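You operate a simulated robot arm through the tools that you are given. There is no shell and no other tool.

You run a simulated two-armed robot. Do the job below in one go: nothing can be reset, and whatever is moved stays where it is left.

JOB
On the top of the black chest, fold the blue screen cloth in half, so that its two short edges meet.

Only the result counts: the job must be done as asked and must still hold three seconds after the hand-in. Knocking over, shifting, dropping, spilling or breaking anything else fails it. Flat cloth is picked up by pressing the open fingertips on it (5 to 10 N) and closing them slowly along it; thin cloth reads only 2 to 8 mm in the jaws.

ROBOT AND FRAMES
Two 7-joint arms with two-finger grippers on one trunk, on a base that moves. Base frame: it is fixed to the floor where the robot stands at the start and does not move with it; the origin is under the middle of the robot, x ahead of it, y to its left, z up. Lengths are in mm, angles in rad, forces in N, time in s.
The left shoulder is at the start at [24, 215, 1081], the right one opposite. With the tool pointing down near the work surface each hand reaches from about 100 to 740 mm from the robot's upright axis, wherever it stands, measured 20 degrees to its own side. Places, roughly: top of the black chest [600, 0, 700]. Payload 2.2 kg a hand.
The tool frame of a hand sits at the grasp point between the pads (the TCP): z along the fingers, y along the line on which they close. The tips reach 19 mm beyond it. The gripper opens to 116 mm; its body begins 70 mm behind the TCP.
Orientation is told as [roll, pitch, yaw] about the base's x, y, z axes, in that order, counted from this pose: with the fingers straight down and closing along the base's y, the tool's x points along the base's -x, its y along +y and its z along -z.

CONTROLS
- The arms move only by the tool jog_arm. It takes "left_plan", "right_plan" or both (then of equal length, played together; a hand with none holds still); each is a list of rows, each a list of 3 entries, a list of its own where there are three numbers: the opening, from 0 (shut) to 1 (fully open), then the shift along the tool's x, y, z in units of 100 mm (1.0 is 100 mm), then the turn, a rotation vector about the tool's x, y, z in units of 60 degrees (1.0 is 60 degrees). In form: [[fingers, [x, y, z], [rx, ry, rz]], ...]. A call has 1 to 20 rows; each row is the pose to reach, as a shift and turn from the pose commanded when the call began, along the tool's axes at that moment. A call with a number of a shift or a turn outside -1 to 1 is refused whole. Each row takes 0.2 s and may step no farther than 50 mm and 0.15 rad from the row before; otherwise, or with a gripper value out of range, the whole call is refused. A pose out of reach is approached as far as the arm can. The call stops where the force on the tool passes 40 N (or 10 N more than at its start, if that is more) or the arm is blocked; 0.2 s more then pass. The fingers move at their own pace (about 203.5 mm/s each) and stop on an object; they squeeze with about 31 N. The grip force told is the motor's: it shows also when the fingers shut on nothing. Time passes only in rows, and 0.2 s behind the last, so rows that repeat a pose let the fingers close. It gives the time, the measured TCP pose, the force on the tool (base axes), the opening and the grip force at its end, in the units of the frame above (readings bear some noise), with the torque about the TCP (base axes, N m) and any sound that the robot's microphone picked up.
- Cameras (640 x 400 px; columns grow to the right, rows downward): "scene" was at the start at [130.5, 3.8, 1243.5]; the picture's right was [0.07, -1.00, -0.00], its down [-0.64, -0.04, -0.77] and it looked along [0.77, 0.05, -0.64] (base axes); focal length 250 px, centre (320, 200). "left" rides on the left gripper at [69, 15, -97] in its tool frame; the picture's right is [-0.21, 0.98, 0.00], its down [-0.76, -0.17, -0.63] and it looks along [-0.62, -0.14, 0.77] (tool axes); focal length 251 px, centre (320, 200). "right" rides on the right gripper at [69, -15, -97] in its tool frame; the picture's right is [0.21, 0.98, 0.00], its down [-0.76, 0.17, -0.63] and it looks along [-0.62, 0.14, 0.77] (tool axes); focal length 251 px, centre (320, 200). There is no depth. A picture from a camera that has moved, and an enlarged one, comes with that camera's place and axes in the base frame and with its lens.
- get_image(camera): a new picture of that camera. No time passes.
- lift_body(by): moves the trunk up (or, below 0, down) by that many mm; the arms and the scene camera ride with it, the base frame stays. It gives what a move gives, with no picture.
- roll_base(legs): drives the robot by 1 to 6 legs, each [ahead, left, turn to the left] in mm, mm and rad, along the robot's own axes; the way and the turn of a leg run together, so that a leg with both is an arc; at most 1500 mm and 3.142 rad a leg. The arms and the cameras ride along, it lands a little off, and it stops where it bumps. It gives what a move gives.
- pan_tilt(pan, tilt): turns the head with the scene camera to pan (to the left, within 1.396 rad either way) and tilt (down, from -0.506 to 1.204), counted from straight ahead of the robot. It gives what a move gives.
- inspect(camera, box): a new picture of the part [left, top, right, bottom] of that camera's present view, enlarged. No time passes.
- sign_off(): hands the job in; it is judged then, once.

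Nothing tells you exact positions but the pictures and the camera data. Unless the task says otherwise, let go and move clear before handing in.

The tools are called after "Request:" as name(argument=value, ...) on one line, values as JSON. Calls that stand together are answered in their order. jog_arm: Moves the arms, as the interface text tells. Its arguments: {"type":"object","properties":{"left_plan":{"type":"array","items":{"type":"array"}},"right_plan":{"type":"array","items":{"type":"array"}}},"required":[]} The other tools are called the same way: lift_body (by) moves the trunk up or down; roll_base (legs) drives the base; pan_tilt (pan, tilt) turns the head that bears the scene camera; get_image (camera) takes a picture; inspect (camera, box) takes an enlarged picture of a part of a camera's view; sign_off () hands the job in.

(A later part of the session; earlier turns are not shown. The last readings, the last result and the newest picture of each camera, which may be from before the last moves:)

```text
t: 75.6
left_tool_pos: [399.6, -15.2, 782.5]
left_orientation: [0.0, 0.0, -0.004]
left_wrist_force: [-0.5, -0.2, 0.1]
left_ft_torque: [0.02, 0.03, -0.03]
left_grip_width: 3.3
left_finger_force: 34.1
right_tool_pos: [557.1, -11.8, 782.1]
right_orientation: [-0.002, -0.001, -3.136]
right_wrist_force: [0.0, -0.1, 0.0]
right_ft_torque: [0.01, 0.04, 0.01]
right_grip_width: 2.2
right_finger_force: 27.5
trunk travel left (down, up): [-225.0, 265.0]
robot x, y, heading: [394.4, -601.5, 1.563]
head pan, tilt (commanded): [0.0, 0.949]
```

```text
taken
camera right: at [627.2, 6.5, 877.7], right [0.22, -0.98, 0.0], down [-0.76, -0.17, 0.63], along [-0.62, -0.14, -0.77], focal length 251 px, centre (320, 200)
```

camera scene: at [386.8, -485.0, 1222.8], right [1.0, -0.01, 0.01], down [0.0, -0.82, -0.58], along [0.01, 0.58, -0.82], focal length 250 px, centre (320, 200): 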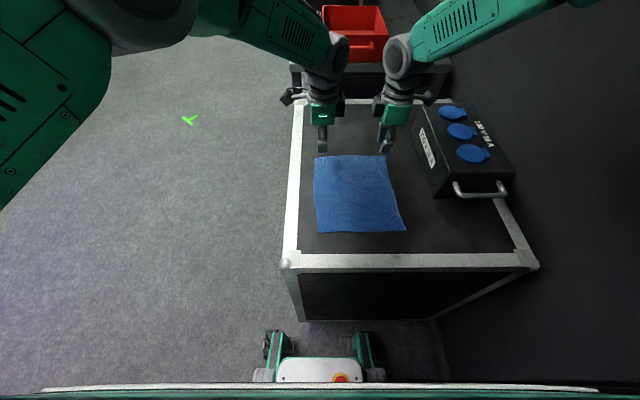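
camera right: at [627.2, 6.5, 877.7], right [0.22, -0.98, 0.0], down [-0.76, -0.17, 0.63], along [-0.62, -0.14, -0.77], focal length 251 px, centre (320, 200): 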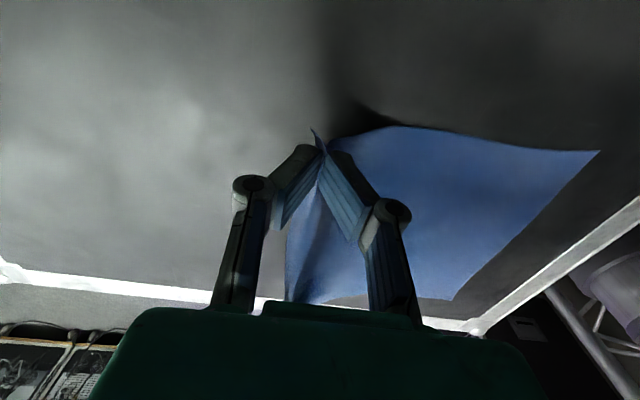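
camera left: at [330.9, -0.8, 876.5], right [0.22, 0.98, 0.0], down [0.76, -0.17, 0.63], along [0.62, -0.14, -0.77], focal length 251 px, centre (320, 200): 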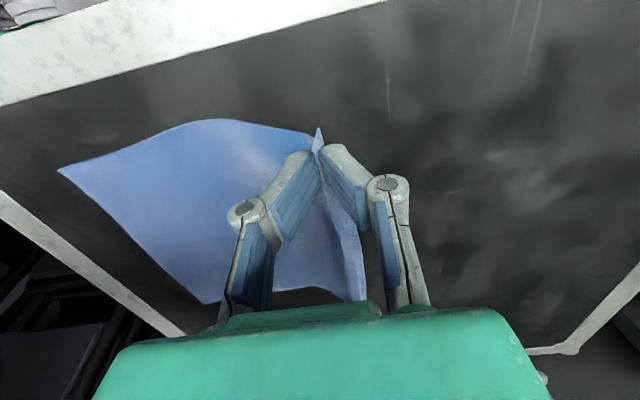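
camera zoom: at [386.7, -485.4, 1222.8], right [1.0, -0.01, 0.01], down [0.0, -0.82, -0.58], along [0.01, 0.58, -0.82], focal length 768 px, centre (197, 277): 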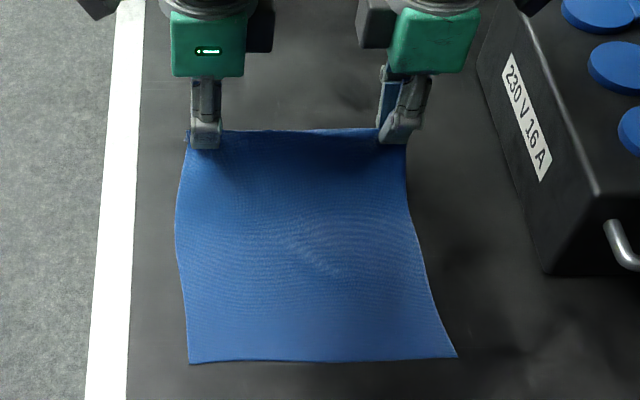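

Both grips hold and the cloth is lifting evenly, while the near half stays put. I'll continue the arc to its top.

Request:
jog_arm(left_plan=[[0.0, [-0.003, -0.063, -0.092], [0, 0, 0]], [0.0, [-0.006, -0.138, -0.176], [0, 0, 0]], [0.0, [-0.01, -0.223, -0.249], [0, 0, 0]], [0.0, [-0.014, -0.318, -0.311], [0, 0, 0]], [0.0, [-0.019, -0.42, -0.36], [0, 0, 0]], [0.0, [-0.024, -0.528, -0.396], [0, 0, 0]], [0.0, [-0.029, -0.639, -0.418], [0, 0, 0]], [0.0, [-0.034, -0.753, -0.425], [0, 0, 0]]], right_plan=[[0.0, [0.003, 0.063, -0.092], [0, 0, 0]], [0.0, [0.006, 0.138, -0.176], [0, 0, 0]], [0.0, [0.01, 0.223, -0.249], [0, 0, 0]], [0.0, [0.014, 0.318, -0.311], [0, 0, 0]], [0.0, [0.019, 0.42, -0.36], [0, 0, 0]], [0.0, [0.024, 0.528, -0.396], [0, 0, 0]], [0.0, [0.029, 0.639, -0.418], [0, 0, 0]], [0.0, [0.034, 0.753, -0.425], [0, 0, 0]]])

Request:
get_image(camera="scene")

Request:
inspect(camera="scene", box=[280, 110, 440, 240])

Request:
get_image(camera="left")

```text
t: 77.4
left_tool_pos: [402.8, -92.0, 824.4]
left_orientation: [0.001, 0.001, -0.003]
left_wrist_force: [-0.8, 0.7, 0.5]
left_ft_torque: [0.04, -0.01, 0.0]
left_grip_width: 3.4
left_finger_force: 31.8
right_tool_pos: [561.2, -85.4, 825.4]
right_orientation: [-0.004, -0.001, -3.138]
right_wrist_force: [0.1, -1.1, 0.4]
right_ft_torque: [0.02, -0.01, 0.01]
right_grip_width: 3.1
right_finger_force: 27.9
trunk travel left (down, up): [-225.0, 265.0]
robot x, y, heading: [392.1, -606.4, 1.56]
head pan, tilt (commanded): [0.0, 0.949]
```

```text
taken
camera scene: at [386.7, -486.6, 1222.9], right [1.0, -0.01, 0.01], down [0.0, -0.82, -0.58], along [0.01, 0.58, -0.82], focal length 250 px, centre (320, 200)
```

scene: 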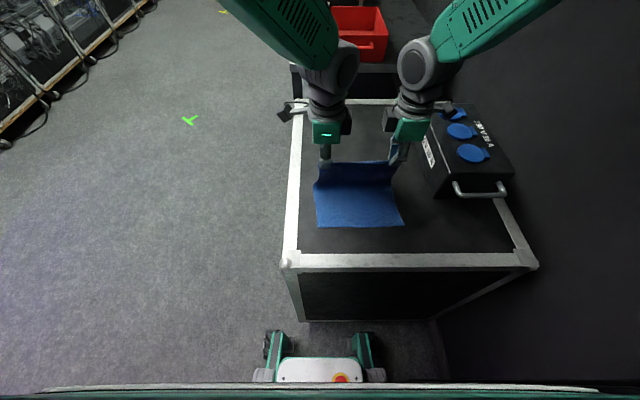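

```text
3.08 times, centred on (360, 175) of scene
camera zoom: at [386.7, -486.6, 1222.9], right [1.0, -0.01, 0.01], down [0.0, -0.82, -0.58], along [0.01, 0.58, -0.82], focal length 768 px, centre (197, 277)
```

zoom: 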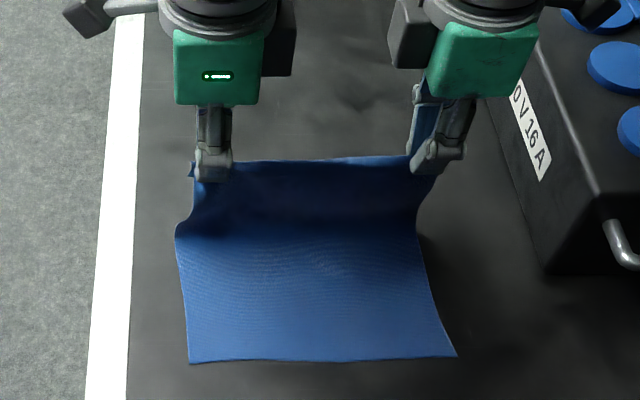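

```text
taken
camera left: at [334.2, -77.5, 919.1], right [0.22, 0.98, 0.0], down [0.76, -0.17, 0.63], along [0.62, -0.14, -0.77], focal length 251 px, centre (320, 200)
```

left: 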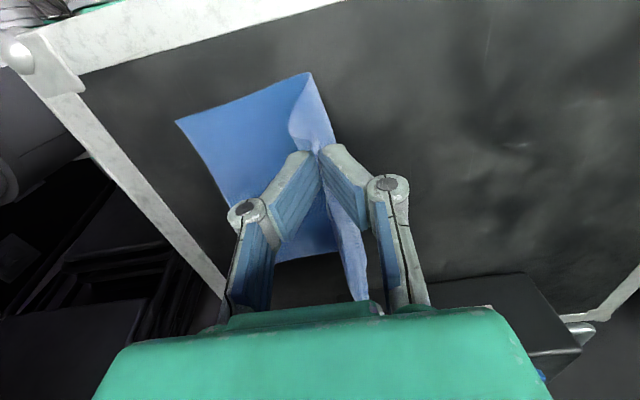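

The cloth stands upright over the mid-line, held evenly, and the near half hasn't moved. I'll carry on down the second half of the arc and stop just above the near edge.

Request:
jog_arm(left_plan=[[0.0, [-0.005, -0.114, 0.007], [0, 0, 0]], [0.0, [-0.01, -0.225, 0.027], [0, 0, 0]], [0.0, [-0.015, -0.333, 0.061], [0, 0, 0]], [0.0, [-0.02, -0.435, 0.107], [0, 0, 0]], [0.0, [-0.024, -0.53, 0.164], [0, 0, 0]], [0.0, [-0.028, -0.615, 0.233], [0, 0, 0]], [0.0, [-0.031, -0.69, 0.311], [0, 0, 0]], [0.0, [-0.034, -0.753, 0.398], [0, 0, 0]], [0.0, [-0.036, -0.804, 0.491], [0, 0, 0]], [0.0, [-0.038, -0.84, 0.589], [0, 0, 0]]], right_plan=[[0.0, [0.005, 0.114, 0.007], [0, 0, 0]], [0.0, [0.01, 0.225, 0.027], [0, 0, 0]], [0.0, [0.015, 0.333, 0.061], [0, 0, 0]], [0.0, [0.02, 0.435, 0.107], [0, 0, 0]], [0.0, [0.024, 0.53, 0.164], [0, 0, 0]], [0.0, [0.028, 0.615, 0.233], [0, 0, 0]], [0.0, [0.031, 0.69, 0.311], [0, 0, 0]], [0.0, [0.034, 0.753, 0.398], [0, 0, 0]], [0.0, [0.036, 0.804, 0.491], [0, 0, 0]], [0.0, [0.038, 0.84, 0.589], [0, 0, 0]]])

Request:
inspect(camera="scene", box=[280, 130, 440, 260])

Request:
get_image(camera="left")

Request:
get_image(camera="right")

```text
t: 79.6
left_tool_pos: [401.3, -160.9, 774.5]
left_orientation: [0.0, -0.037, 0.036]
left_wrist_force: [3.5, -0.1, -0.6]
left_ft_torque: [0.0, -0.03, -0.04]
left_grip_width: 3.2
left_finger_force: 31.3
right_tool_pos: [565.2, -168.7, 764.6]
right_orientation: [-0.002, -0.003, -3.138]
right_wrist_force: [-3.7, -0.2, 0.2]
right_ft_torque: [0.01, 0.02, 0.0]
right_grip_width: 3.2
right_finger_force: 32.2
trunk travel left (down, up): [-225.0, 265.0]
robot x, y, heading: [391.2, -604.9, 1.563]
head pan, tilt (commanded): [0.0, 0.949]
```

```text
3.08 times, centred on (360, 195) of scene
camera zoom: at [386.7, -485.6, 1222.8], right [1.0, -0.01, 0.01], down [0.0, -0.82, -0.58], along [0.01, 0.58, -0.82], focal length 768 px, centre (197, 215)
```

zoom: 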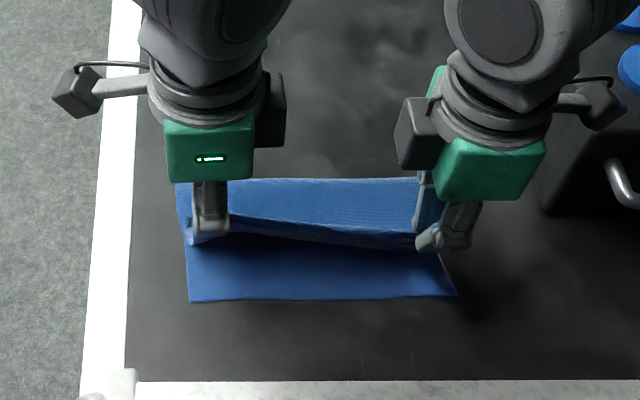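

```text
taken
camera left: at [327.7, -149.7, 868.1], right [0.18, 0.98, 0.01], down [0.74, -0.14, 0.66], along [0.65, -0.11, -0.75], focal length 251 px, centre (320, 200)
```

left: 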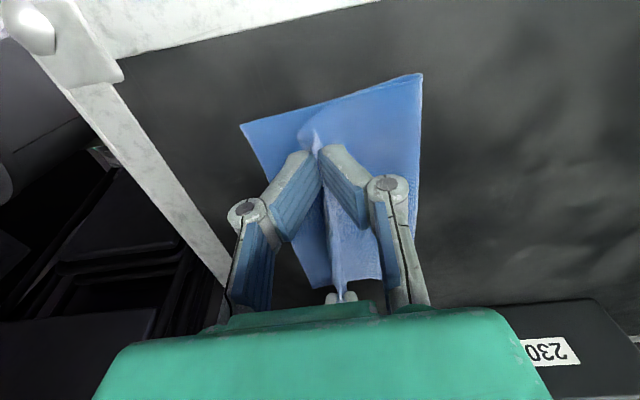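

```text
taken
camera right: at [634.8, -151.6, 861.3], right [0.22, -0.98, 0.0], down [-0.75, -0.17, 0.63], along [-0.62, -0.14, -0.77], focal length 251 px, centre (320, 200)
```

right: 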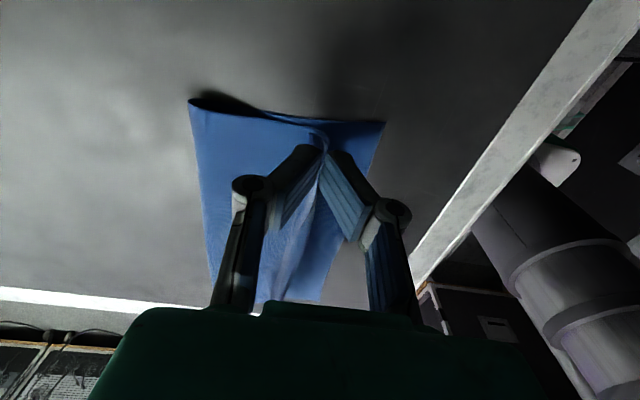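

The left arm falls short by about 15 mm in y with a slight wrist twist, which looks like a wrist joint limit close to the body. I'll ease that wrist's yaw a little, keeping the same position, to see if it frees the reach.

Request:
jog_arm(left_plan=[[0.0, [0, 0, 0], [0, 0, -0.06]], [0.0, [0, 0, 0], [0, 0, -0.12]], [0.0, [0, 0, 0], [0, 0, -0.18]], [0.0, [0, 0, 0], [0, 0, -0.24]]])

Request:
inspect(camera="scene", box=[280, 130, 440, 260])

```text
t: 80.6
left_tool_pos: [397.2, -163.1, 771.9]
left_orientation: [-0.01, -0.028, 0.29]
left_wrist_force: [6.5, 0.5, -0.8]
left_ft_torque: [-0.03, -0.09, -0.05]
left_grip_width: 3.0
left_finger_force: 31.0
right_tool_pos: [564.9, -169.3, 765.7]
right_orientation: [0.001, -0.003, -3.136]
right_wrist_force: [-6.2, 1.6, -1.1]
right_ft_torque: [-0.02, 0.1, -0.02]
right_grip_width: 2.8
right_finger_force: 30.9
trunk travel left (down, up): [-225.0, 265.0]
robot x, y, heading: [392.3, -601.3, 1.56]
head pan, tilt (commanded): [0.0, 0.949]
```

```text
3.08 times, centred on (360, 195) of scene
camera zoom: at [386.7, -486.3, 1222.9], right [1.0, -0.01, 0.01], down [0.0, -0.82, -0.58], along [0.01, 0.58, -0.82], focal length 768 px, centre (197, 215)
```

zoom: 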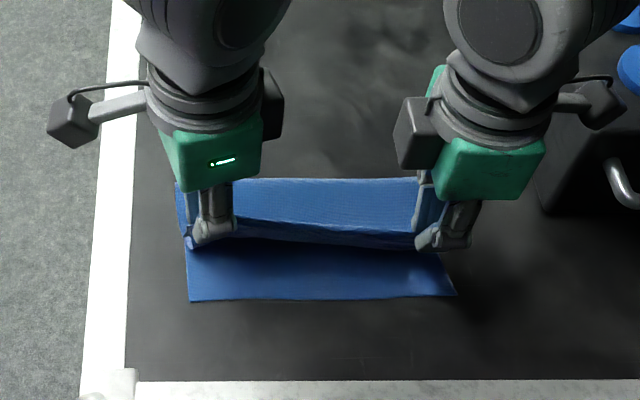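

Yaw wasn't the limit. The arm can't bring its wrist further inward this close to the body. I'll put the yaw back and tilt the left fingers slightly toward the robot and inward, so the fingertips reach while the wrist stays out.

Request:
jog_arm(left_plan=[[0.0, [0, 0, 0], [0.04, -0.01, 0.06]], [0.0, [0, 0, 0], [0.08, -0.02, 0.12]], [0.0, [0, 0, 0], [0.12, -0.03, 0.18]], [0.0, [0, 0, 0], [0.158, -0.039, 0.24]], [0.0, [0, 0, 0], [0.158, -0.039, 0.24]], [0.0, [0, 0, 0], [0.158, -0.039, 0.24]]])

Request:
inspect(camera="scene", box=[280, 130, 440, 260])

```text
t: 82.0
left_tool_pos: [406.1, -174.1, 764.4]
left_orientation: [-0.16, -0.062, -0.001]
left_wrist_force: [0.3, -0.4, 0.6]
left_ft_torque: [0.05, 0.0, 0.0]
left_grip_width: 3.3
left_finger_force: 30.9
right_tool_pos: [563.4, -169.4, 765.7]
right_orientation: [-0.002, -0.001, -3.138]
right_wrist_force: [-0.2, 0.2, 0.7]
right_ft_torque: [-0.01, 0.0, -0.03]
right_grip_width: 2.7
right_finger_force: 30.6
trunk travel left (down, up): [-225.0, 265.0]
robot x, y, heading: [395.7, -600.8, 1.564]
head pan, tilt (commanded): [0.0, 0.949]
```

```text
3.08 times, centred on (360, 195) of scene
camera zoom: at [386.5, -486.0, 1222.8], right [1.0, -0.01, 0.01], down [0.0, -0.82, -0.58], along [0.01, 0.58, -0.82], focal length 768 px, centre (197, 215)
```

zoom: 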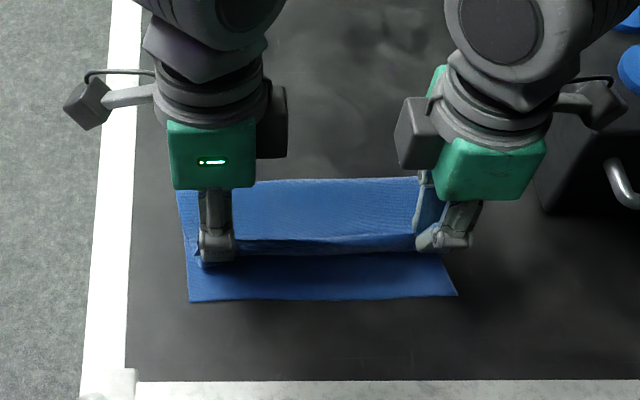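

The fingertips now reach the target and the cloth tension is gone. I'll take a closer look at how the held edge hangs before lowering.

Request:
inspect(camera="scene", box=[320, 180, 400, 230])

Request:
inspect(camera="left", box=[220, 60, 440, 320])

Request:
inspect(camera="right", box=[180, 80, 420, 320])

```text
8.00 times, centred on (360, 205) of scene
camera zoom: at [386.5, -486.0, 1222.8], right [1.0, -0.01, 0.01], down [0.0, -0.82, -0.58], along [0.01, 0.58, -0.82], focal length 1996 px, centre (0, 160)
```

zoom: 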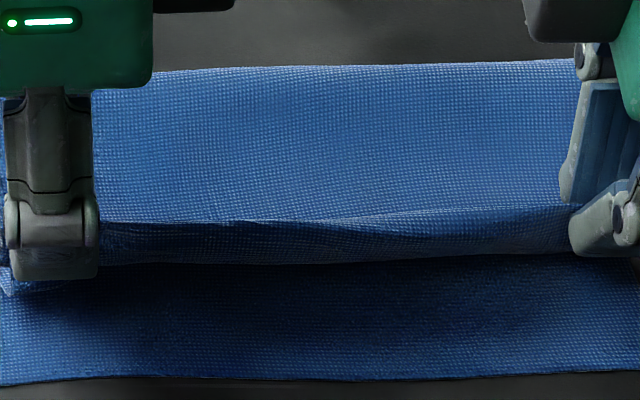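

```text
1.54 times, centred on (330, 190) of left
camera zoom: at [331.5, -144.8, 851.2], right [0.22, 0.96, -0.14], down [0.72, -0.06, 0.7], along [0.66, -0.26, -0.7], focal length 387 px, centre (305, 215)
```

zoom: 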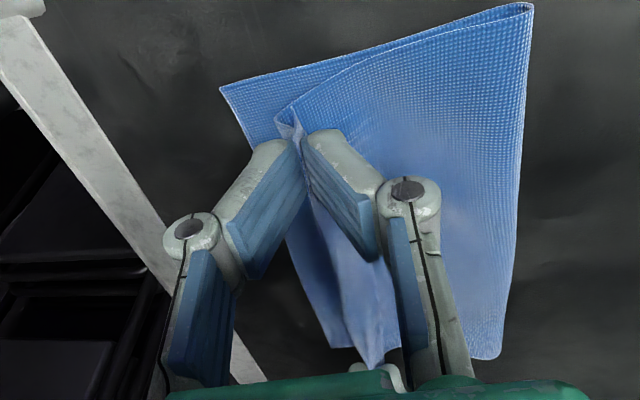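

```text
1.67 times, centred on (300, 200) of right
camera zoom: at [634.8, -151.9, 861.9], right [0.22, -0.98, 0.0], down [-0.76, -0.17, 0.63], along [-0.62, -0.14, -0.77], focal length 419 px, centre (353, 200)
```

zoom: 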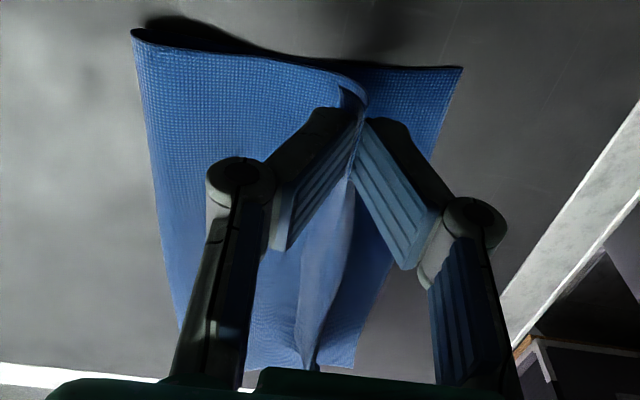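

The jaws hold a low ridge with the edge strip hanging behind it, as expected. I'll lower both hands gently until the top layer rests on the near half.

Request:
jog_arm(left_plan=[[0.0, [0.002, 0.004, 0.038], [0, 0, 0]], [0.0, [0.004, 0.008, 0.076], [0, 0, 0]], [0.0, [0.006, 0.012, 0.114], [0, 0, 0]], [0.0, [0.008, 0.016, 0.15], [0, 0, 0]], [0.0, [0.01, 0.018, 0.17], [0, 0, 0]]], right_plan=[[0.0, [0, 0.005, 0.04], [0, 0, 0]], [0.0, [0, 0.01, 0.08], [0, 0, 0]], [0.0, [0, 0.015, 0.12], [0, 0, 0]], [0.0, [0, 0.02, 0.16], [0, 0, 0]], [0.0, [0, 0.025, 0.185], [0, 0, 0]]])

Request:
inspect(camera="scene", box=[310, 180, 410, 240])

Request:
inspect(camera="left", box=[220, 60, 440, 320])

Request:
inspect(camera="right", box=[180, 80, 420, 320])

```text
t: 83.2
left_tool_pos: [406.9, -177.5, 747.3]
left_orientation: [-0.156, -0.062, -0.001]
left_wrist_force: [0.0, 0.4, 1.1]
left_ft_torque: [0.03, 0.0, 0.04]
left_grip_width: 3.1
left_finger_force: 31.9
right_tool_pos: [566.8, -171.4, 747.1]
right_orientation: [0.0, 0.001, -3.136]
right_wrist_force: [0.6, 0.6, 0.5]
right_ft_torque: [-0.03, -0.02, 0.01]
right_grip_width: 2.8
right_finger_force: 30.7
trunk travel left (down, up): [-225.0, 265.0]
robot x, y, heading: [396.2, -599.3, 1.56]
head pan, tilt (commanded): [0.0, 0.949]
```

```text
6.40 times, centred on (360, 210) of scene
camera zoom: at [386.6, -486.2, 1222.9], right [1.0, -0.01, 0.01], down [0.0, -0.82, -0.58], along [0.01, 0.58, -0.82], focal length 1596 px, centre (64, 136)
```

zoom: 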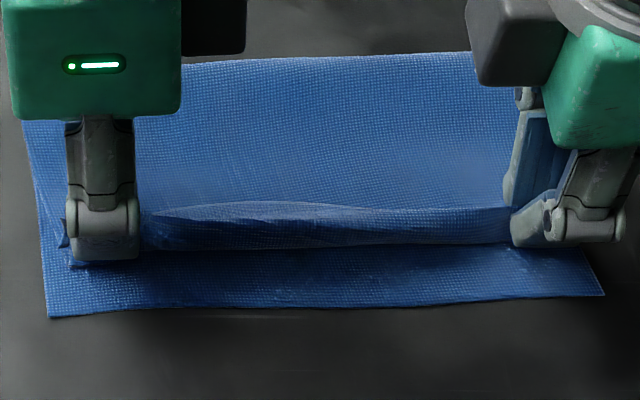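

```text
1.54 times, centred on (330, 190) of left
camera zoom: at [331.3, -146.1, 834.2], right [0.22, 0.96, -0.14], down [0.72, -0.06, 0.7], along [0.66, -0.26, -0.7], focal length 387 px, centre (305, 215)
```

zoom: 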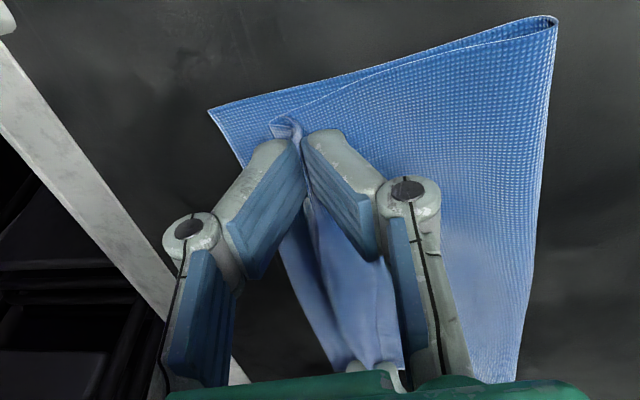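

```text
1.67 times, centred on (300, 200) of right
camera zoom: at [635.7, -154.5, 843.0], right [0.22, -0.98, 0.0], down [-0.76, -0.17, 0.63], along [-0.62, -0.14, -0.77], focal length 419 px, centre (353, 200)
```

zoom: 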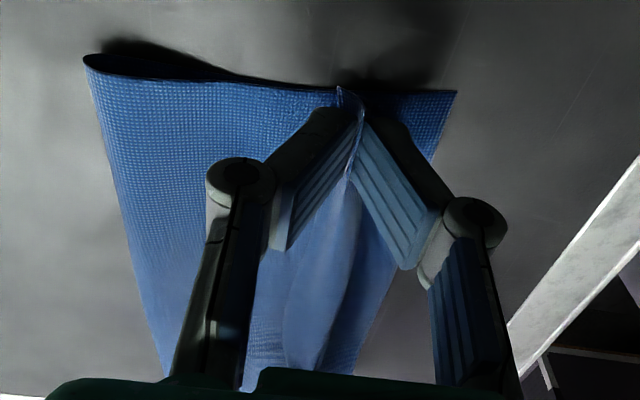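

The top layer now rests on the near half with the jaws just above it. I'll open both jaws slowly and see how the edge strip relaxes.

Request:
jog_arm(left_plan=[[0.05, [0, 0, 0], [0, 0, 0]], [0.1, [0, 0, 0], [0, 0, 0]], [0.15, [0, 0, 0], [0, 0, 0]], [0.2, [0, 0, 0], [0, 0, 0]], [0.25, [0, 0, 0], [0, 0, 0]]], right_plan=[[0.05, [0, 0, 0], [0, 0, 0]], [0.1, [0, 0, 0], [0, 0, 0]], [0.15, [0, 0, 0], [0, 0, 0]], [0.2, [0, 0, 0], [0, 0, 0]], [0.25, [0, 0, 0], [0, 0, 0]]])

Request:
inspect(camera="scene", box=[310, 180, 410, 240])

Request:
inspect(camera="left", box=[220, 60, 440, 320])

Request:
inspect(camera="right", box=[180, 80, 420, 320])

```text
t: 84.4
left_tool_pos: [405.8, -176.0, 746.3]
left_orientation: [-0.159, -0.062, 0.0]
left_wrist_force: [0.2, 0.1, 0.3]
left_ft_torque: [0.03, 0.0, -0.02]
left_grip_width: 29.1
left_finger_force: 0.1
right_tool_pos: [566.6, -171.9, 745.3]
right_orientation: [-0.001, -0.001, -3.139]
right_wrist_force: [0.1, -0.1, -0.6]
right_ft_torque: [-0.02, 0.01, -0.05]
right_grip_width: 29.1
right_finger_force: 0.1
trunk travel left (down, up): [-225.0, 265.0]
robot x, y, heading: [393.3, -604.7, 1.563]
head pan, tilt (commanded): [0.0, 0.949]
```

```text
6.40 times, centred on (360, 210) of scene
camera zoom: at [386.6, -486.1, 1222.9], right [1.0, -0.01, 0.01], down [0.0, -0.82, -0.58], along [0.01, 0.58, -0.82], focal length 1596 px, centre (64, 136)
```

zoom: 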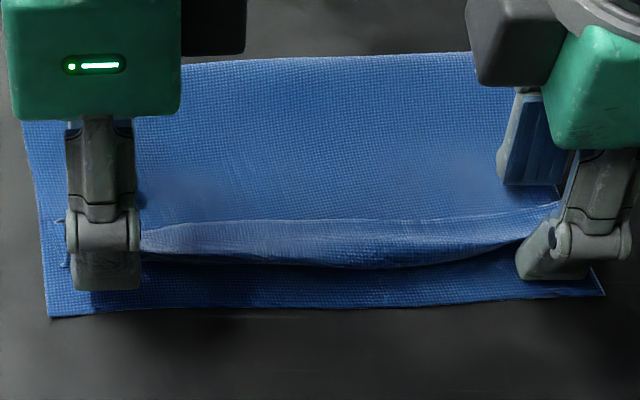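

```text
1.54 times, centred on (330, 190) of left
camera zoom: at [331.2, -146.1, 834.2], right [0.22, 0.96, -0.14], down [0.72, -0.06, 0.7], along [0.66, -0.26, -0.7], focal length 387 px, centre (305, 215)
```

zoom: 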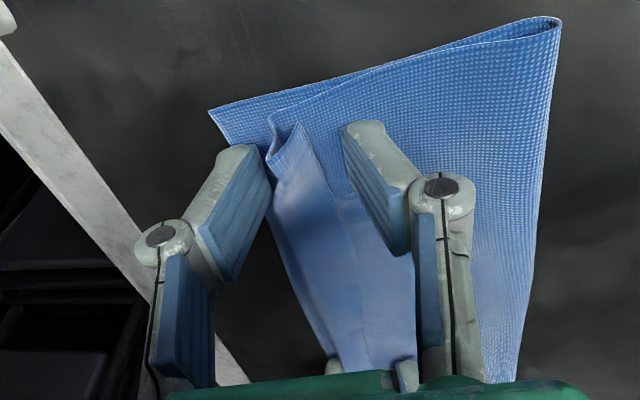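

```text
1.67 times, centred on (300, 200) of right
camera zoom: at [635.7, -154.6, 843.0], right [0.22, -0.98, 0.0], down [-0.76, -0.17, 0.63], along [-0.62, -0.14, -0.77], focal length 419 px, centre (353, 200)
```

zoom: 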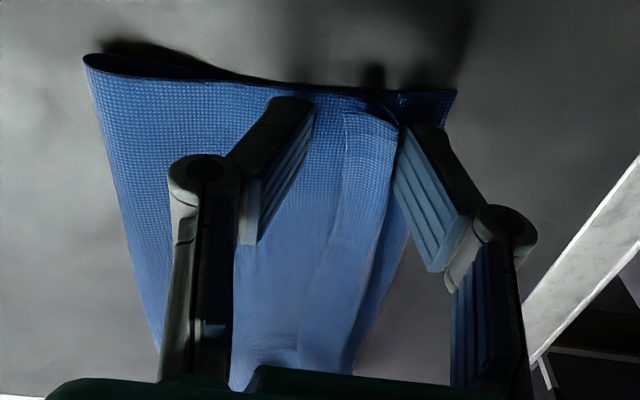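

The strip relaxed into a 20 mm hem folded back on top, with its free edge at y ≈ −169, the fold at −189 and the bottom edge at −205. I'll flip it outward by sweeping the rear finger against the free edge. The right hand goes first, touching down lightly.

Request:
jog_arm(right_plan=[[0.3, [0, 0, 0], [0, 0, 0]], [0.3, [0, 0, 0.01], [0, 0, 0]], [0.3, [0, 0, 0.02], [0, 0, 0]]])

Request:
jog_arm(right_plan=[[0.3, [0, 0, 0.01], [0, 0, 0]]])

Request:
inspect(camera="right", box=[180, 80, 420, 320])

```text
t: 85.2
left_tool_pos: [405.2, -176.3, 747.2]
left_orientation: [-0.16, -0.062, 0.0]
left_wrist_force: [0.3, -0.4, 0.7]
left_ft_torque: [-0.02, -0.01, 0.0]
left_grip_width: 29.1
left_finger_force: 0.1
right_tool_pos: [565.4, -171.5, 743.6]
right_orientation: [0.0, 0.0, -3.138]
right_wrist_force: [0.4, -1.1, -0.8]
right_ft_torque: [0.04, -0.03, 0.01]
right_grip_width: 34.7
right_finger_force: 0.0
trunk travel left (down, up): [-225.0, 265.0]
robot x, y, heading: [393.8, -604.4, 1.561]
head pan, tilt (commanded): [0.0, 0.949]
```

```text
t: 85.6
left_tool_pos: [405.6, -176.0, 747.7]
left_orientation: [-0.158, -0.06, 0.0]
left_wrist_force: [0.3, -0.6, -0.7]
left_ft_torque: [0.02, 0.01, 0.03]
left_grip_width: 29.3
left_finger_force: 0.0
right_tool_pos: [565.6, -172.1, 743.4]
right_orientation: [-0.003, -0.001, -3.138]
right_wrist_force: [-0.2, -0.1, 0.3]
right_ft_torque: [-0.02, 0.02, 0.0]
right_grip_width: 34.8
right_finger_force: 0.1
trunk travel left (down, up): [-225.0, 265.0]
robot x, y, heading: [392.0, -603.2, 1.561]
head pan, tilt (commanded): [0.0, 0.949]
```

```text
1.67 times, centred on (300, 200) of right
camera zoom: at [635.6, -154.7, 839.2], right [0.22, -0.98, 0.0], down [-0.76, -0.17, 0.63], along [-0.62, -0.14, -0.77], focal length 419 px, centre (353, 200)
```

zoom: 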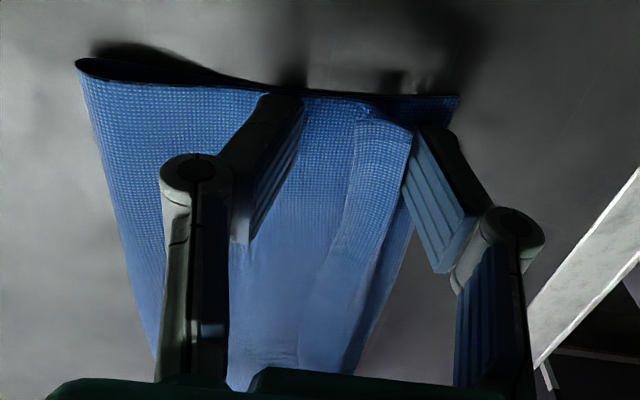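

Request:
jog_arm(right_plan=[[0.3, [0, 0, 0.01], [0, 0, 0]]])

```text
t: 86.0
left_tool_pos: [405.3, -176.0, 748.2]
left_orientation: [-0.158, -0.062, 0.001]
left_wrist_force: [-0.2, 0.1, -0.2]
left_ft_torque: [-0.01, -0.01, -0.03]
left_grip_width: 29.1
left_finger_force: 0.0
right_tool_pos: [566.0, -171.9, 742.4]
right_orientation: [-0.001, -0.002, -3.139]
right_wrist_force: [0.8, 0.1, 0.8]
right_ft_torque: [-0.02, 0.0, -0.01]
right_grip_width: 35.2
right_finger_force: 0.6
trunk travel left (down, up): [-225.0, 265.0]
robot x, y, heading: [393.1, -606.0, 1.563]
head pan, tilt (commanded): [0.0, 0.949]
```

It's in light contact now. I'll sweep 30 mm toward the near edge and check.

Request:
jog_arm(right_plan=[[0.3, [0, 0.04, 0.003], [0, 0, 0]], [0.3, [0, 0.08, 0.003], [0, 0, 0]], [0.3, [0, 0.12, 0.003], [0, 0, 0]], [0.3, [0, 0.16, 0.003], [0, 0, 0]], [0.3, [0, 0.2, 0.003], [0, 0, 0]], [0.3, [0, 0.24, 0.003], [0, 0, 0]], [0.3, [0, 0.28, 0.003], [0, 0, 0]], [0.3, [0, 0.3, 0.003], [0, 0, 0]]])

Request:
inspect(camera="right", box=[180, 80, 420, 320])

Request:
inspect(camera="scene", box=[310, 180, 410, 240])

```text
t: 87.8
left_tool_pos: [404.8, -175.6, 748.3]
left_orientation: [-0.156, -0.061, 0.001]
left_wrist_force: [0.5, -0.6, 0.0]
left_ft_torque: [-0.04, 0.02, 0.0]
left_grip_width: 29.2
left_finger_force: 0.0
right_tool_pos: [566.0, -202.4, 742.5]
right_orientation: [-0.001, -0.001, -3.137]
right_wrist_force: [0.8, 0.2, 3.8]
right_ft_torque: [0.11, -0.06, -0.01]
right_grip_width: 35.7
right_finger_force: 0.0
trunk travel left (down, up): [-225.0, 265.0]
robot x, y, heading: [393.2, -602.0, 1.565]
head pan, tilt (commanded): [0.0, 0.949]
```

```text
1.67 times, centred on (300, 200) of right
camera zoom: at [635.8, -184.7, 838.3], right [0.22, -0.98, 0.0], down [-0.76, -0.17, 0.63], along [-0.62, -0.14, -0.77], focal length 419 px, centre (353, 200)
```

zoom: 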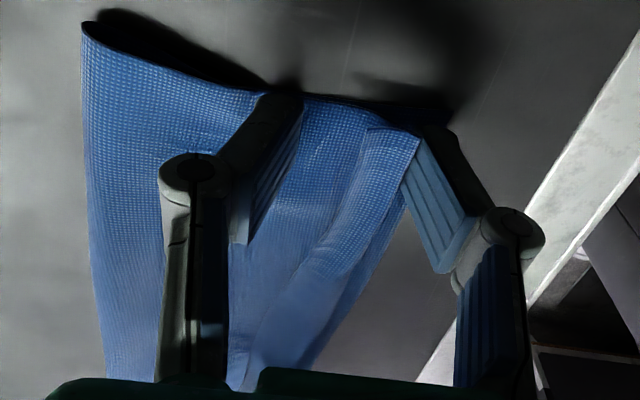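

```text
6.40 times, centred on (360, 210) of scene
camera zoom: at [386.4, -486.5, 1222.9], right [1.0, -0.01, 0.01], down [0.0, -0.82, -0.58], along [0.01, 0.58, -0.82], focal length 1596 px, centre (64, 136)
```

zoom: 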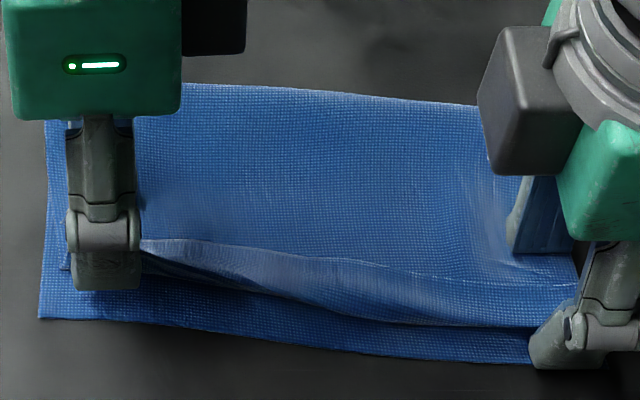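

The sweep dragged both layers together on the right, about 30 mm, because of the finger pressure. The hem is unchanged and the fold is still good. Instead I'll use closed fingers as a pusher hovering just above the cloth, so that only the hem's raised edge is caught. First I'll lift the right hand and look.

Request:
jog_arm(right_plan=[[0.3, [0, 0, -0.1], [0, 0, 0]], [0.3, [0, 0, -0.25], [0, 0, 0]], [0.15, [0, -0.1, -0.4], [0, 0, 0]], [0.0, [0, -0.25, -0.5], [0, 0, 0]], [0.0, [0, -0.4, -0.5], [0, 0, 0]], [0.0, [0, -0.5, -0.5], [0, 0, 0]]], left_plan=[[0.25, [0, 0, -0.1], [0, 0, 0]], [0.25, [0, 0, -0.25], [0, 0, 0]], [0.25, [0, 0, -0.4], [0, 0, 0]], [0.25, [0, 0, -0.5], [0, 0, 0]], [0.25, [0, 0, -0.6], [0, 0, 0]], [0.25, [0, 0, -0.7], [0, 0, 0]]])

Request:
inspect(camera="scene", box=[300, 170, 420, 245])

Request:
get_image(camera="right")

Request:
get_image(camera="left")

```text
t: 89.2
left_tool_pos: [402.1, -165.4, 815.3]
left_orientation: [-0.158, -0.061, 0.0]
left_wrist_force: [0.5, -0.3, -1.0]
left_ft_torque: [0.01, -0.02, -0.04]
left_grip_width: 28.9
left_finger_force: 0.0
right_tool_pos: [565.4, -151.9, 792.7]
right_orientation: [0.0, -0.001, -3.136]
right_wrist_force: [-0.7, -0.1, -0.4]
right_ft_torque: [0.02, 0.0, 0.01]
right_grip_width: 0.1
right_finger_force: 27.9
trunk travel left (down, up): [-225.0, 265.0]
robot x, y, heading: [394.5, -600.8, 1.566]
head pan, tilt (commanded): [0.0, 0.949]
```

```text
5.33 times, centred on (360, 208) of scene
camera zoom: at [386.7, -486.3, 1222.9], right [1.0, -0.01, 0.01], down [0.0, -0.82, -0.58], along [0.01, 0.58, -0.82], focal length 1330 px, centre (107, 160)
```

zoom: 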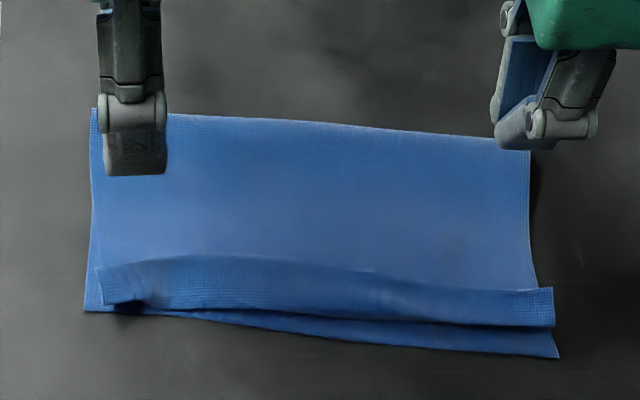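

```text
taken
camera right: at [635.5, -135.0, 888.7], right [0.22, -0.98, 0.0], down [-0.76, -0.17, 0.63], along [-0.62, -0.14, -0.77], focal length 251 px, centre (320, 200)
```

right: 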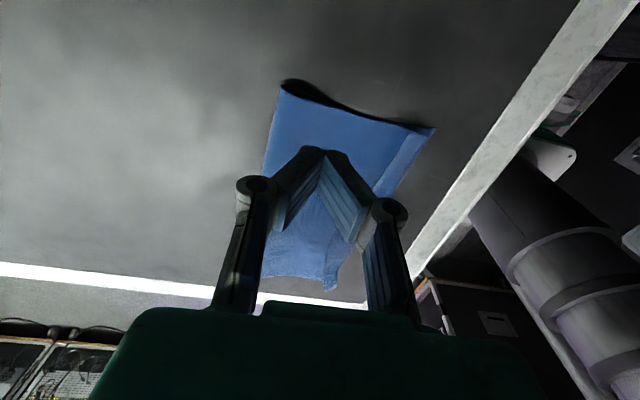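

```text
taken
camera left: at [327.0, -136.3, 903.7], right [0.22, 0.96, -0.14], down [0.72, -0.06, 0.7], along [0.66, -0.26, -0.7], focal length 251 px, centre (320, 200)
```

left: 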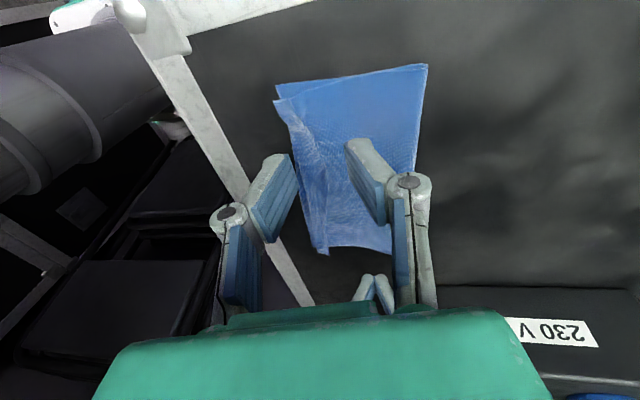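

With the hands clear I can see the hem well: a 20–26 mm strip folded back along the whole near side of the top layer, free edge at y ≈ −185 to −199. I'll lower the closed right fingers just behind its right end to hover height.

Request:
jog_arm(right_plan=[[0.0, [0, 0.06, 0.1], [0, 0, 0]], [0.0, [0, 0.12, 0.2], [0, 0, 0]], [0.0, [0, 0.18, 0.3], [0, 0, 0]], [0.0, [0, 0.23, 0.4], [0, 0, 0]], [0.0, [0, 0.23, 0.46], [0, 0, 0]]])

Request:
jog_arm(right_plan=[[0.0, [0, 0, 0.01], [0, 0, 0]], [0.0, [0, 0, 0.02], [0, 0, 0]], [0.0, [0, 0, 0.03], [0, 0, 0]]])

Request:
inspect(camera="scene", box=[320, 170, 420, 240])

Request:
inspect(camera="right", box=[200, 60, 440, 300])

```text
t: 90.4
left_tool_pos: [402.2, -164.2, 816.7]
left_orientation: [-0.158, -0.061, -0.002]
left_wrist_force: [-0.4, 0.0, 0.2]
left_ft_torque: [-0.02, -0.01, -0.01]
left_grip_width: 28.9
left_finger_force: 0.1
right_tool_pos: [565.7, -174.7, 746.7]
right_orientation: [-0.002, -0.002, -3.139]
right_wrist_force: [0.0, -0.3, 0.2]
right_ft_torque: [-0.02, -0.01, -0.02]
right_grip_width: 0.1
right_finger_force: 28.4
trunk travel left (down, up): [-225.0, 265.0]
robot x, y, heading: [394.1, -597.1, 1.565]
head pan, tilt (commanded): [0.0, 0.949]
```

```text
t: 91.2
left_tool_pos: [401.5, -165.4, 816.7]
left_orientation: [-0.158, -0.061, 0.0]
left_wrist_force: [0.9, 0.1, -0.4]
left_ft_torque: [0.03, 0.02, 0.01]
left_grip_width: 29.2
left_finger_force: 0.1
right_tool_pos: [565.1, -174.7, 743.6]
right_orientation: [-0.001, -0.002, -3.138]
right_wrist_force: [0.4, -0.2, 0.6]
right_ft_torque: [-0.05, 0.02, 0.01]
right_grip_width: 0.0
right_finger_force: 28.7
trunk travel left (down, up): [-225.0, 265.0]
robot x, y, heading: [390.9, -602.7, 1.561]
head pan, tilt (commanded): [0.0, 0.949]
```

```text
5.71 times, centred on (370, 205) of scene
camera zoom: at [386.5, -486.1, 1222.9], right [1.0, -0.01, 0.01], down [0.0, -0.82, -0.58], along [0.01, 0.58, -0.82], focal length 1425 px, centre (34, 171)
```

zoom: 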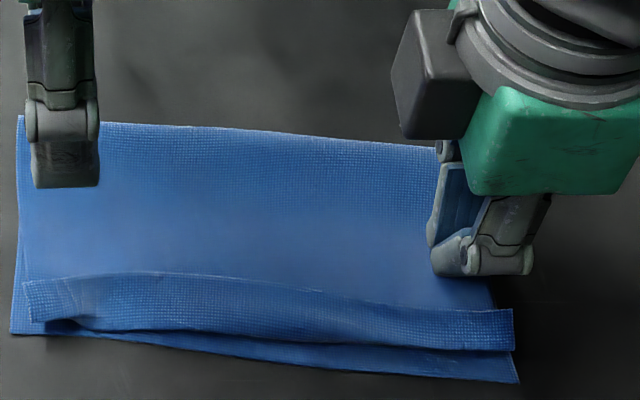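

```text
1.67 times, centred on (320, 180) of right
camera zoom: at [635.4, -157.6, 839.9], right [0.22, -0.98, 0.0], down [-0.76, -0.17, 0.63], along [-0.62, -0.14, -0.77], focal length 419 px, centre (320, 233)
```

zoom: 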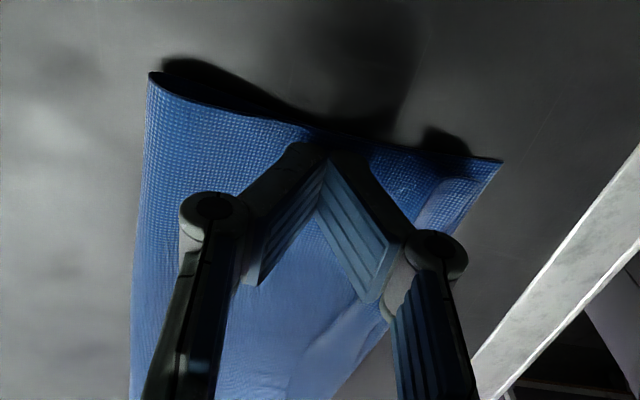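

Request:
jog_arm(right_plan=[[0.0, [0, 0.04, -0.006], [0, 0, 0]], [0.0, [0, 0.08, -0.006], [0, 0, 0]], [0.0, [0, 0.12, -0.006], [0, 0, 0]], [0.0, [0, 0.16, -0.006], [0, 0, 0]], [0.0, [0, 0.2, -0.006], [0, 0, 0]]])

Request:
inspect(camera="scene", box=[320, 170, 420, 240])

Request:
inspect(camera="right", box=[200, 60, 440, 300])

```text
t: 92.4
left_tool_pos: [401.7, -165.9, 816.4]
left_orientation: [-0.157, -0.059, -0.001]
left_wrist_force: [-1.1, 0.2, -0.2]
left_ft_torque: [0.01, 0.01, -0.01]
left_grip_width: 29.0
left_finger_force: 0.1
right_tool_pos: [565.4, -195.3, 744.0]
right_orientation: [-0.001, -0.003, -3.138]
right_wrist_force: [-0.4, -0.3, 0.8]
right_ft_torque: [0.01, 0.01, 0.03]
right_grip_width: 0.0
right_finger_force: 28.7
trunk travel left (down, up): [-225.0, 265.0]
robot x, y, heading: [394.5, -601.1, 1.563]
head pan, tilt (commanded): [0.0, 0.949]
```

```text
5.71 times, centred on (370, 205) of scene
camera zoom: at [386.4, -486.3, 1222.9], right [1.0, -0.01, 0.01], down [0.0, -0.82, -0.58], along [0.01, 0.58, -0.82], focal length 1425 px, centre (34, 171)
```

zoom: 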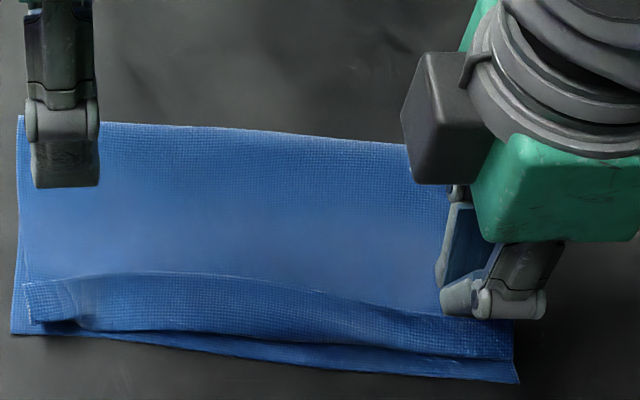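

```text
1.67 times, centred on (320, 180) of right
camera zoom: at [635.6, -177.3, 840.7], right [0.22, -0.98, 0.0], down [-0.76, -0.17, 0.63], along [-0.62, -0.14, -0.77], focal length 419 px, centre (320, 233)
```

zoom: 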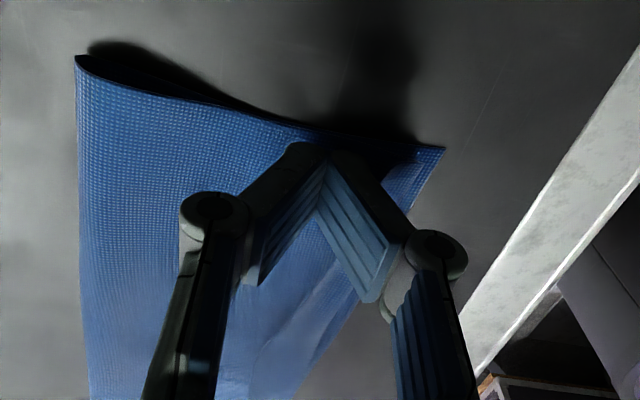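

The bottom layer stays put this time and the hem edge is being pushed outward. I'll continue the push.

Request:
jog_arm(right_plan=[[0.0, [0, 0.04, 0], [0, 0, 0]], [0.0, [0, 0.08, 0], [0, 0, 0]], [0.0, [0, 0.12, 0], [0, 0, 0]], [0.0, [0, 0.16, 0], [0, 0, 0]], [0.0, [0, 0.2, 0], [0, 0, 0]], [0.0, [0, 0.24, 0], [0, 0, 0]]])

Request:
inspect(camera="scene", box=[320, 170, 420, 240])

Request:
inspect(camera="right", box=[200, 60, 440, 300])

```text
t: 93.8
left_tool_pos: [401.9, -166.2, 815.2]
left_orientation: [-0.157, -0.06, 0.0]
left_wrist_force: [-0.3, 0.2, -0.4]
left_ft_torque: [0.0, 0.03, -0.03]
left_grip_width: 29.1
left_finger_force: 0.1
right_tool_pos: [565.4, -218.9, 743.6]
right_orientation: [-0.002, -0.002, -3.137]
right_wrist_force: [-0.2, 0.0, 0.3]
right_ft_torque: [-0.02, 0.02, 0.0]
right_grip_width: 0.0
right_finger_force: 28.4
trunk travel left (down, up): [-225.0, 265.0]
robot x, y, heading: [392.4, -601.8, 1.561]
head pan, tilt (commanded): [0.0, 0.949]
```

```text
5.71 times, centred on (370, 205) of scene
camera zoom: at [386.3, -486.4, 1222.9], right [1.0, -0.01, 0.01], down [0.0, -0.82, -0.58], along [0.01, 0.58, -0.82], focal length 1425 px, centre (34, 171)
```

zoom: 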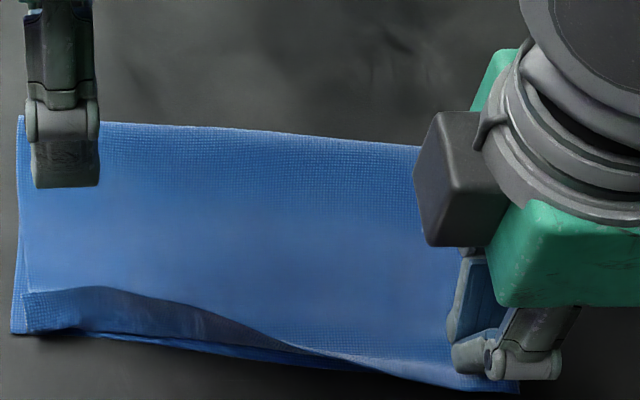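

```text
1.67 times, centred on (320, 180) of right
camera zoom: at [635.7, -202.1, 840.4], right [0.22, -0.98, 0.0], down [-0.76, -0.17, 0.63], along [-0.62, -0.14, -0.77], focal length 419 px, centre (320, 233)
```

zoom: 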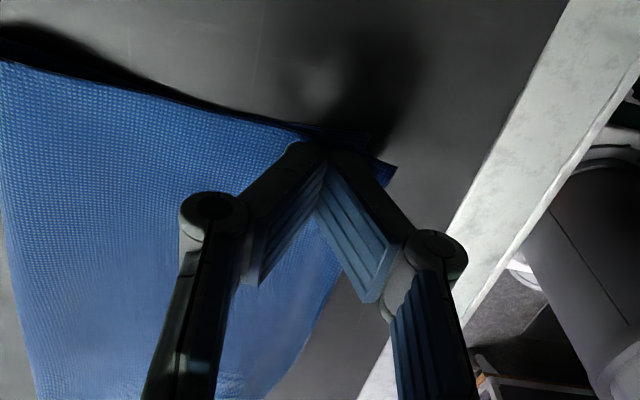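

It works: the right half of the hem has rolled outward without moving the bottom layer. I'll lift off and look before doing the same in the middle.

Request:
jog_arm(right_plan=[[0.0, [0, 0, -0.1], [0, 0, 0]], [0.0, [0, 0, -0.25], [0, 0, 0]], [0.0, [-0.1, -0.1, -0.4], [0, 0, 0]], [0.0, [-0.25, -0.25, -0.5], [0, 0, 0]], [0.0, [-0.4, -0.4, -0.5], [0, 0, 0]], [0.0, [-0.5, -0.5, -0.5], [0, 0, 0]]])

Request:
inspect(camera="scene", box=[300, 170, 420, 245])

```text
t: 95.2
left_tool_pos: [401.0, -166.7, 816.1]
left_orientation: [-0.157, -0.062, 0.0]
left_wrist_force: [-0.2, -0.1, -0.3]
left_ft_torque: [0.01, 0.0, 0.01]
left_grip_width: 28.9
left_finger_force: 0.0
right_tool_pos: [513.0, -168.2, 794.0]
right_orientation: [0.001, 0.0, -3.139]
right_wrist_force: [0.0, 0.0, 0.0]
right_ft_torque: [-0.03, 0.04, -0.02]
right_grip_width: 0.0
right_finger_force: 28.8
trunk travel left (down, up): [-225.0, 265.0]
robot x, y, heading: [395.1, -600.5, 1.562]
head pan, tilt (commanded): [0.0, 0.949]
```

```text
5.33 times, centred on (360, 208) of scene
camera zoom: at [386.1, -486.1, 1222.8], right [1.0, -0.01, 0.01], down [0.0, -0.82, -0.58], along [0.01, 0.58, -0.82], focal length 1330 px, centre (107, 160)
```

zoom: 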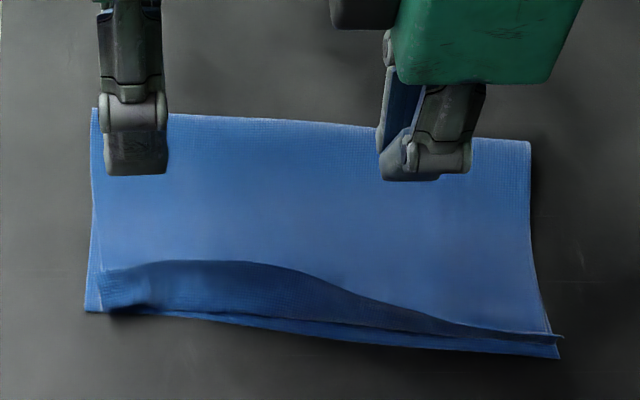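

The right end now stands up and leans outward. I'll repeat the push at the middle of the hem.

Request:
jog_arm(right_plan=[[0.0, [-0.05, 0.03, 0.12], [0, 0, 0]], [0.0, [-0.1, 0.05, 0.24], [0, 0, 0]], [0.0, [-0.15, 0.05, 0.36], [0, 0, 0]], [0.0, [-0.15, 0.05, 0.48], [0, 0, 0]]])

Request:
jog_arm(right_plan=[[0.0, [0, 0, 0.012], [0, 0, 0]], [0.0, [0, 0.05, 0.016], [0, 0, 0]], [0.0, [0, 0.1, 0.016], [0, 0, 0]], [0.0, [0, 0.15, 0.016], [0, 0, 0]], [0.0, [0, 0.2, 0.016], [0, 0, 0]], [0.0, [0, 0.25, 0.016], [0, 0, 0]], [0.0, [0, 0.3, 0.016], [0, 0, 0]]])

Request:
inspect(camera="scene", box=[300, 170, 420, 245])

```text
t: 96.2
left_tool_pos: [401.6, -164.4, 816.0]
left_orientation: [-0.16, -0.062, -0.001]
left_wrist_force: [0.5, -0.8, -0.7]
left_ft_torque: [-0.02, -0.01, -0.01]
left_grip_width: 29.1
left_finger_force: 0.0
right_tool_pos: [499.9, -173.6, 743.8]
right_orientation: [-0.002, 0.0, -3.139]
right_wrist_force: [-0.9, 0.0, 0.6]
right_ft_torque: [0.0, -0.02, -0.01]
right_grip_width: 0.0
right_finger_force: 28.4
trunk travel left (down, up): [-225.0, 265.0]
robot x, y, heading: [393.7, -602.6, 1.561]
head pan, tilt (commanded): [0.0, 0.949]
```

```text
t: 97.8
left_tool_pos: [400.2, -164.5, 817.5]
left_orientation: [-0.157, -0.061, 0.0]
left_wrist_force: [-0.6, -0.7, 1.1]
left_ft_torque: [0.0, 0.02, -0.02]
left_grip_width: 29.1
left_finger_force: 0.2
right_tool_pos: [499.3, -204.2, 744.4]
right_orientation: [-0.003, -0.002, -3.138]
right_wrist_force: [0.0, -0.2, 0.5]
right_ft_torque: [-0.01, 0.0, 0.01]
right_grip_width: 0.0
right_finger_force: 28.2
trunk travel left (down, up): [-225.0, 265.0]
robot x, y, heading: [396.3, -600.9, 1.56]
head pan, tilt (commanded): [0.0, 0.949]
```

```text
5.33 times, centred on (360, 208) of scene
camera zoom: at [386.0, -486.5, 1222.9], right [1.0, -0.01, 0.01], down [0.0, -0.82, -0.58], along [0.01, 0.58, -0.82], focal length 1330 px, centre (107, 160)
```

zoom: 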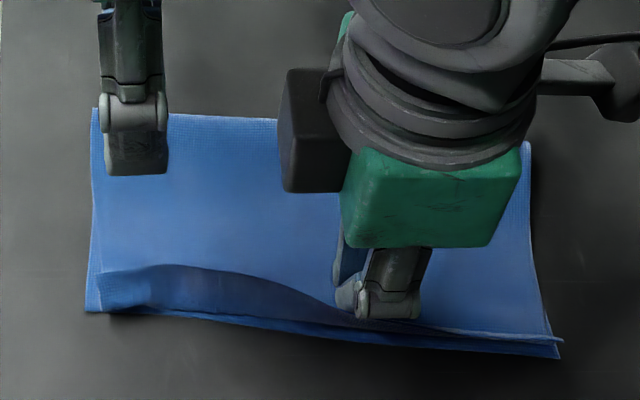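

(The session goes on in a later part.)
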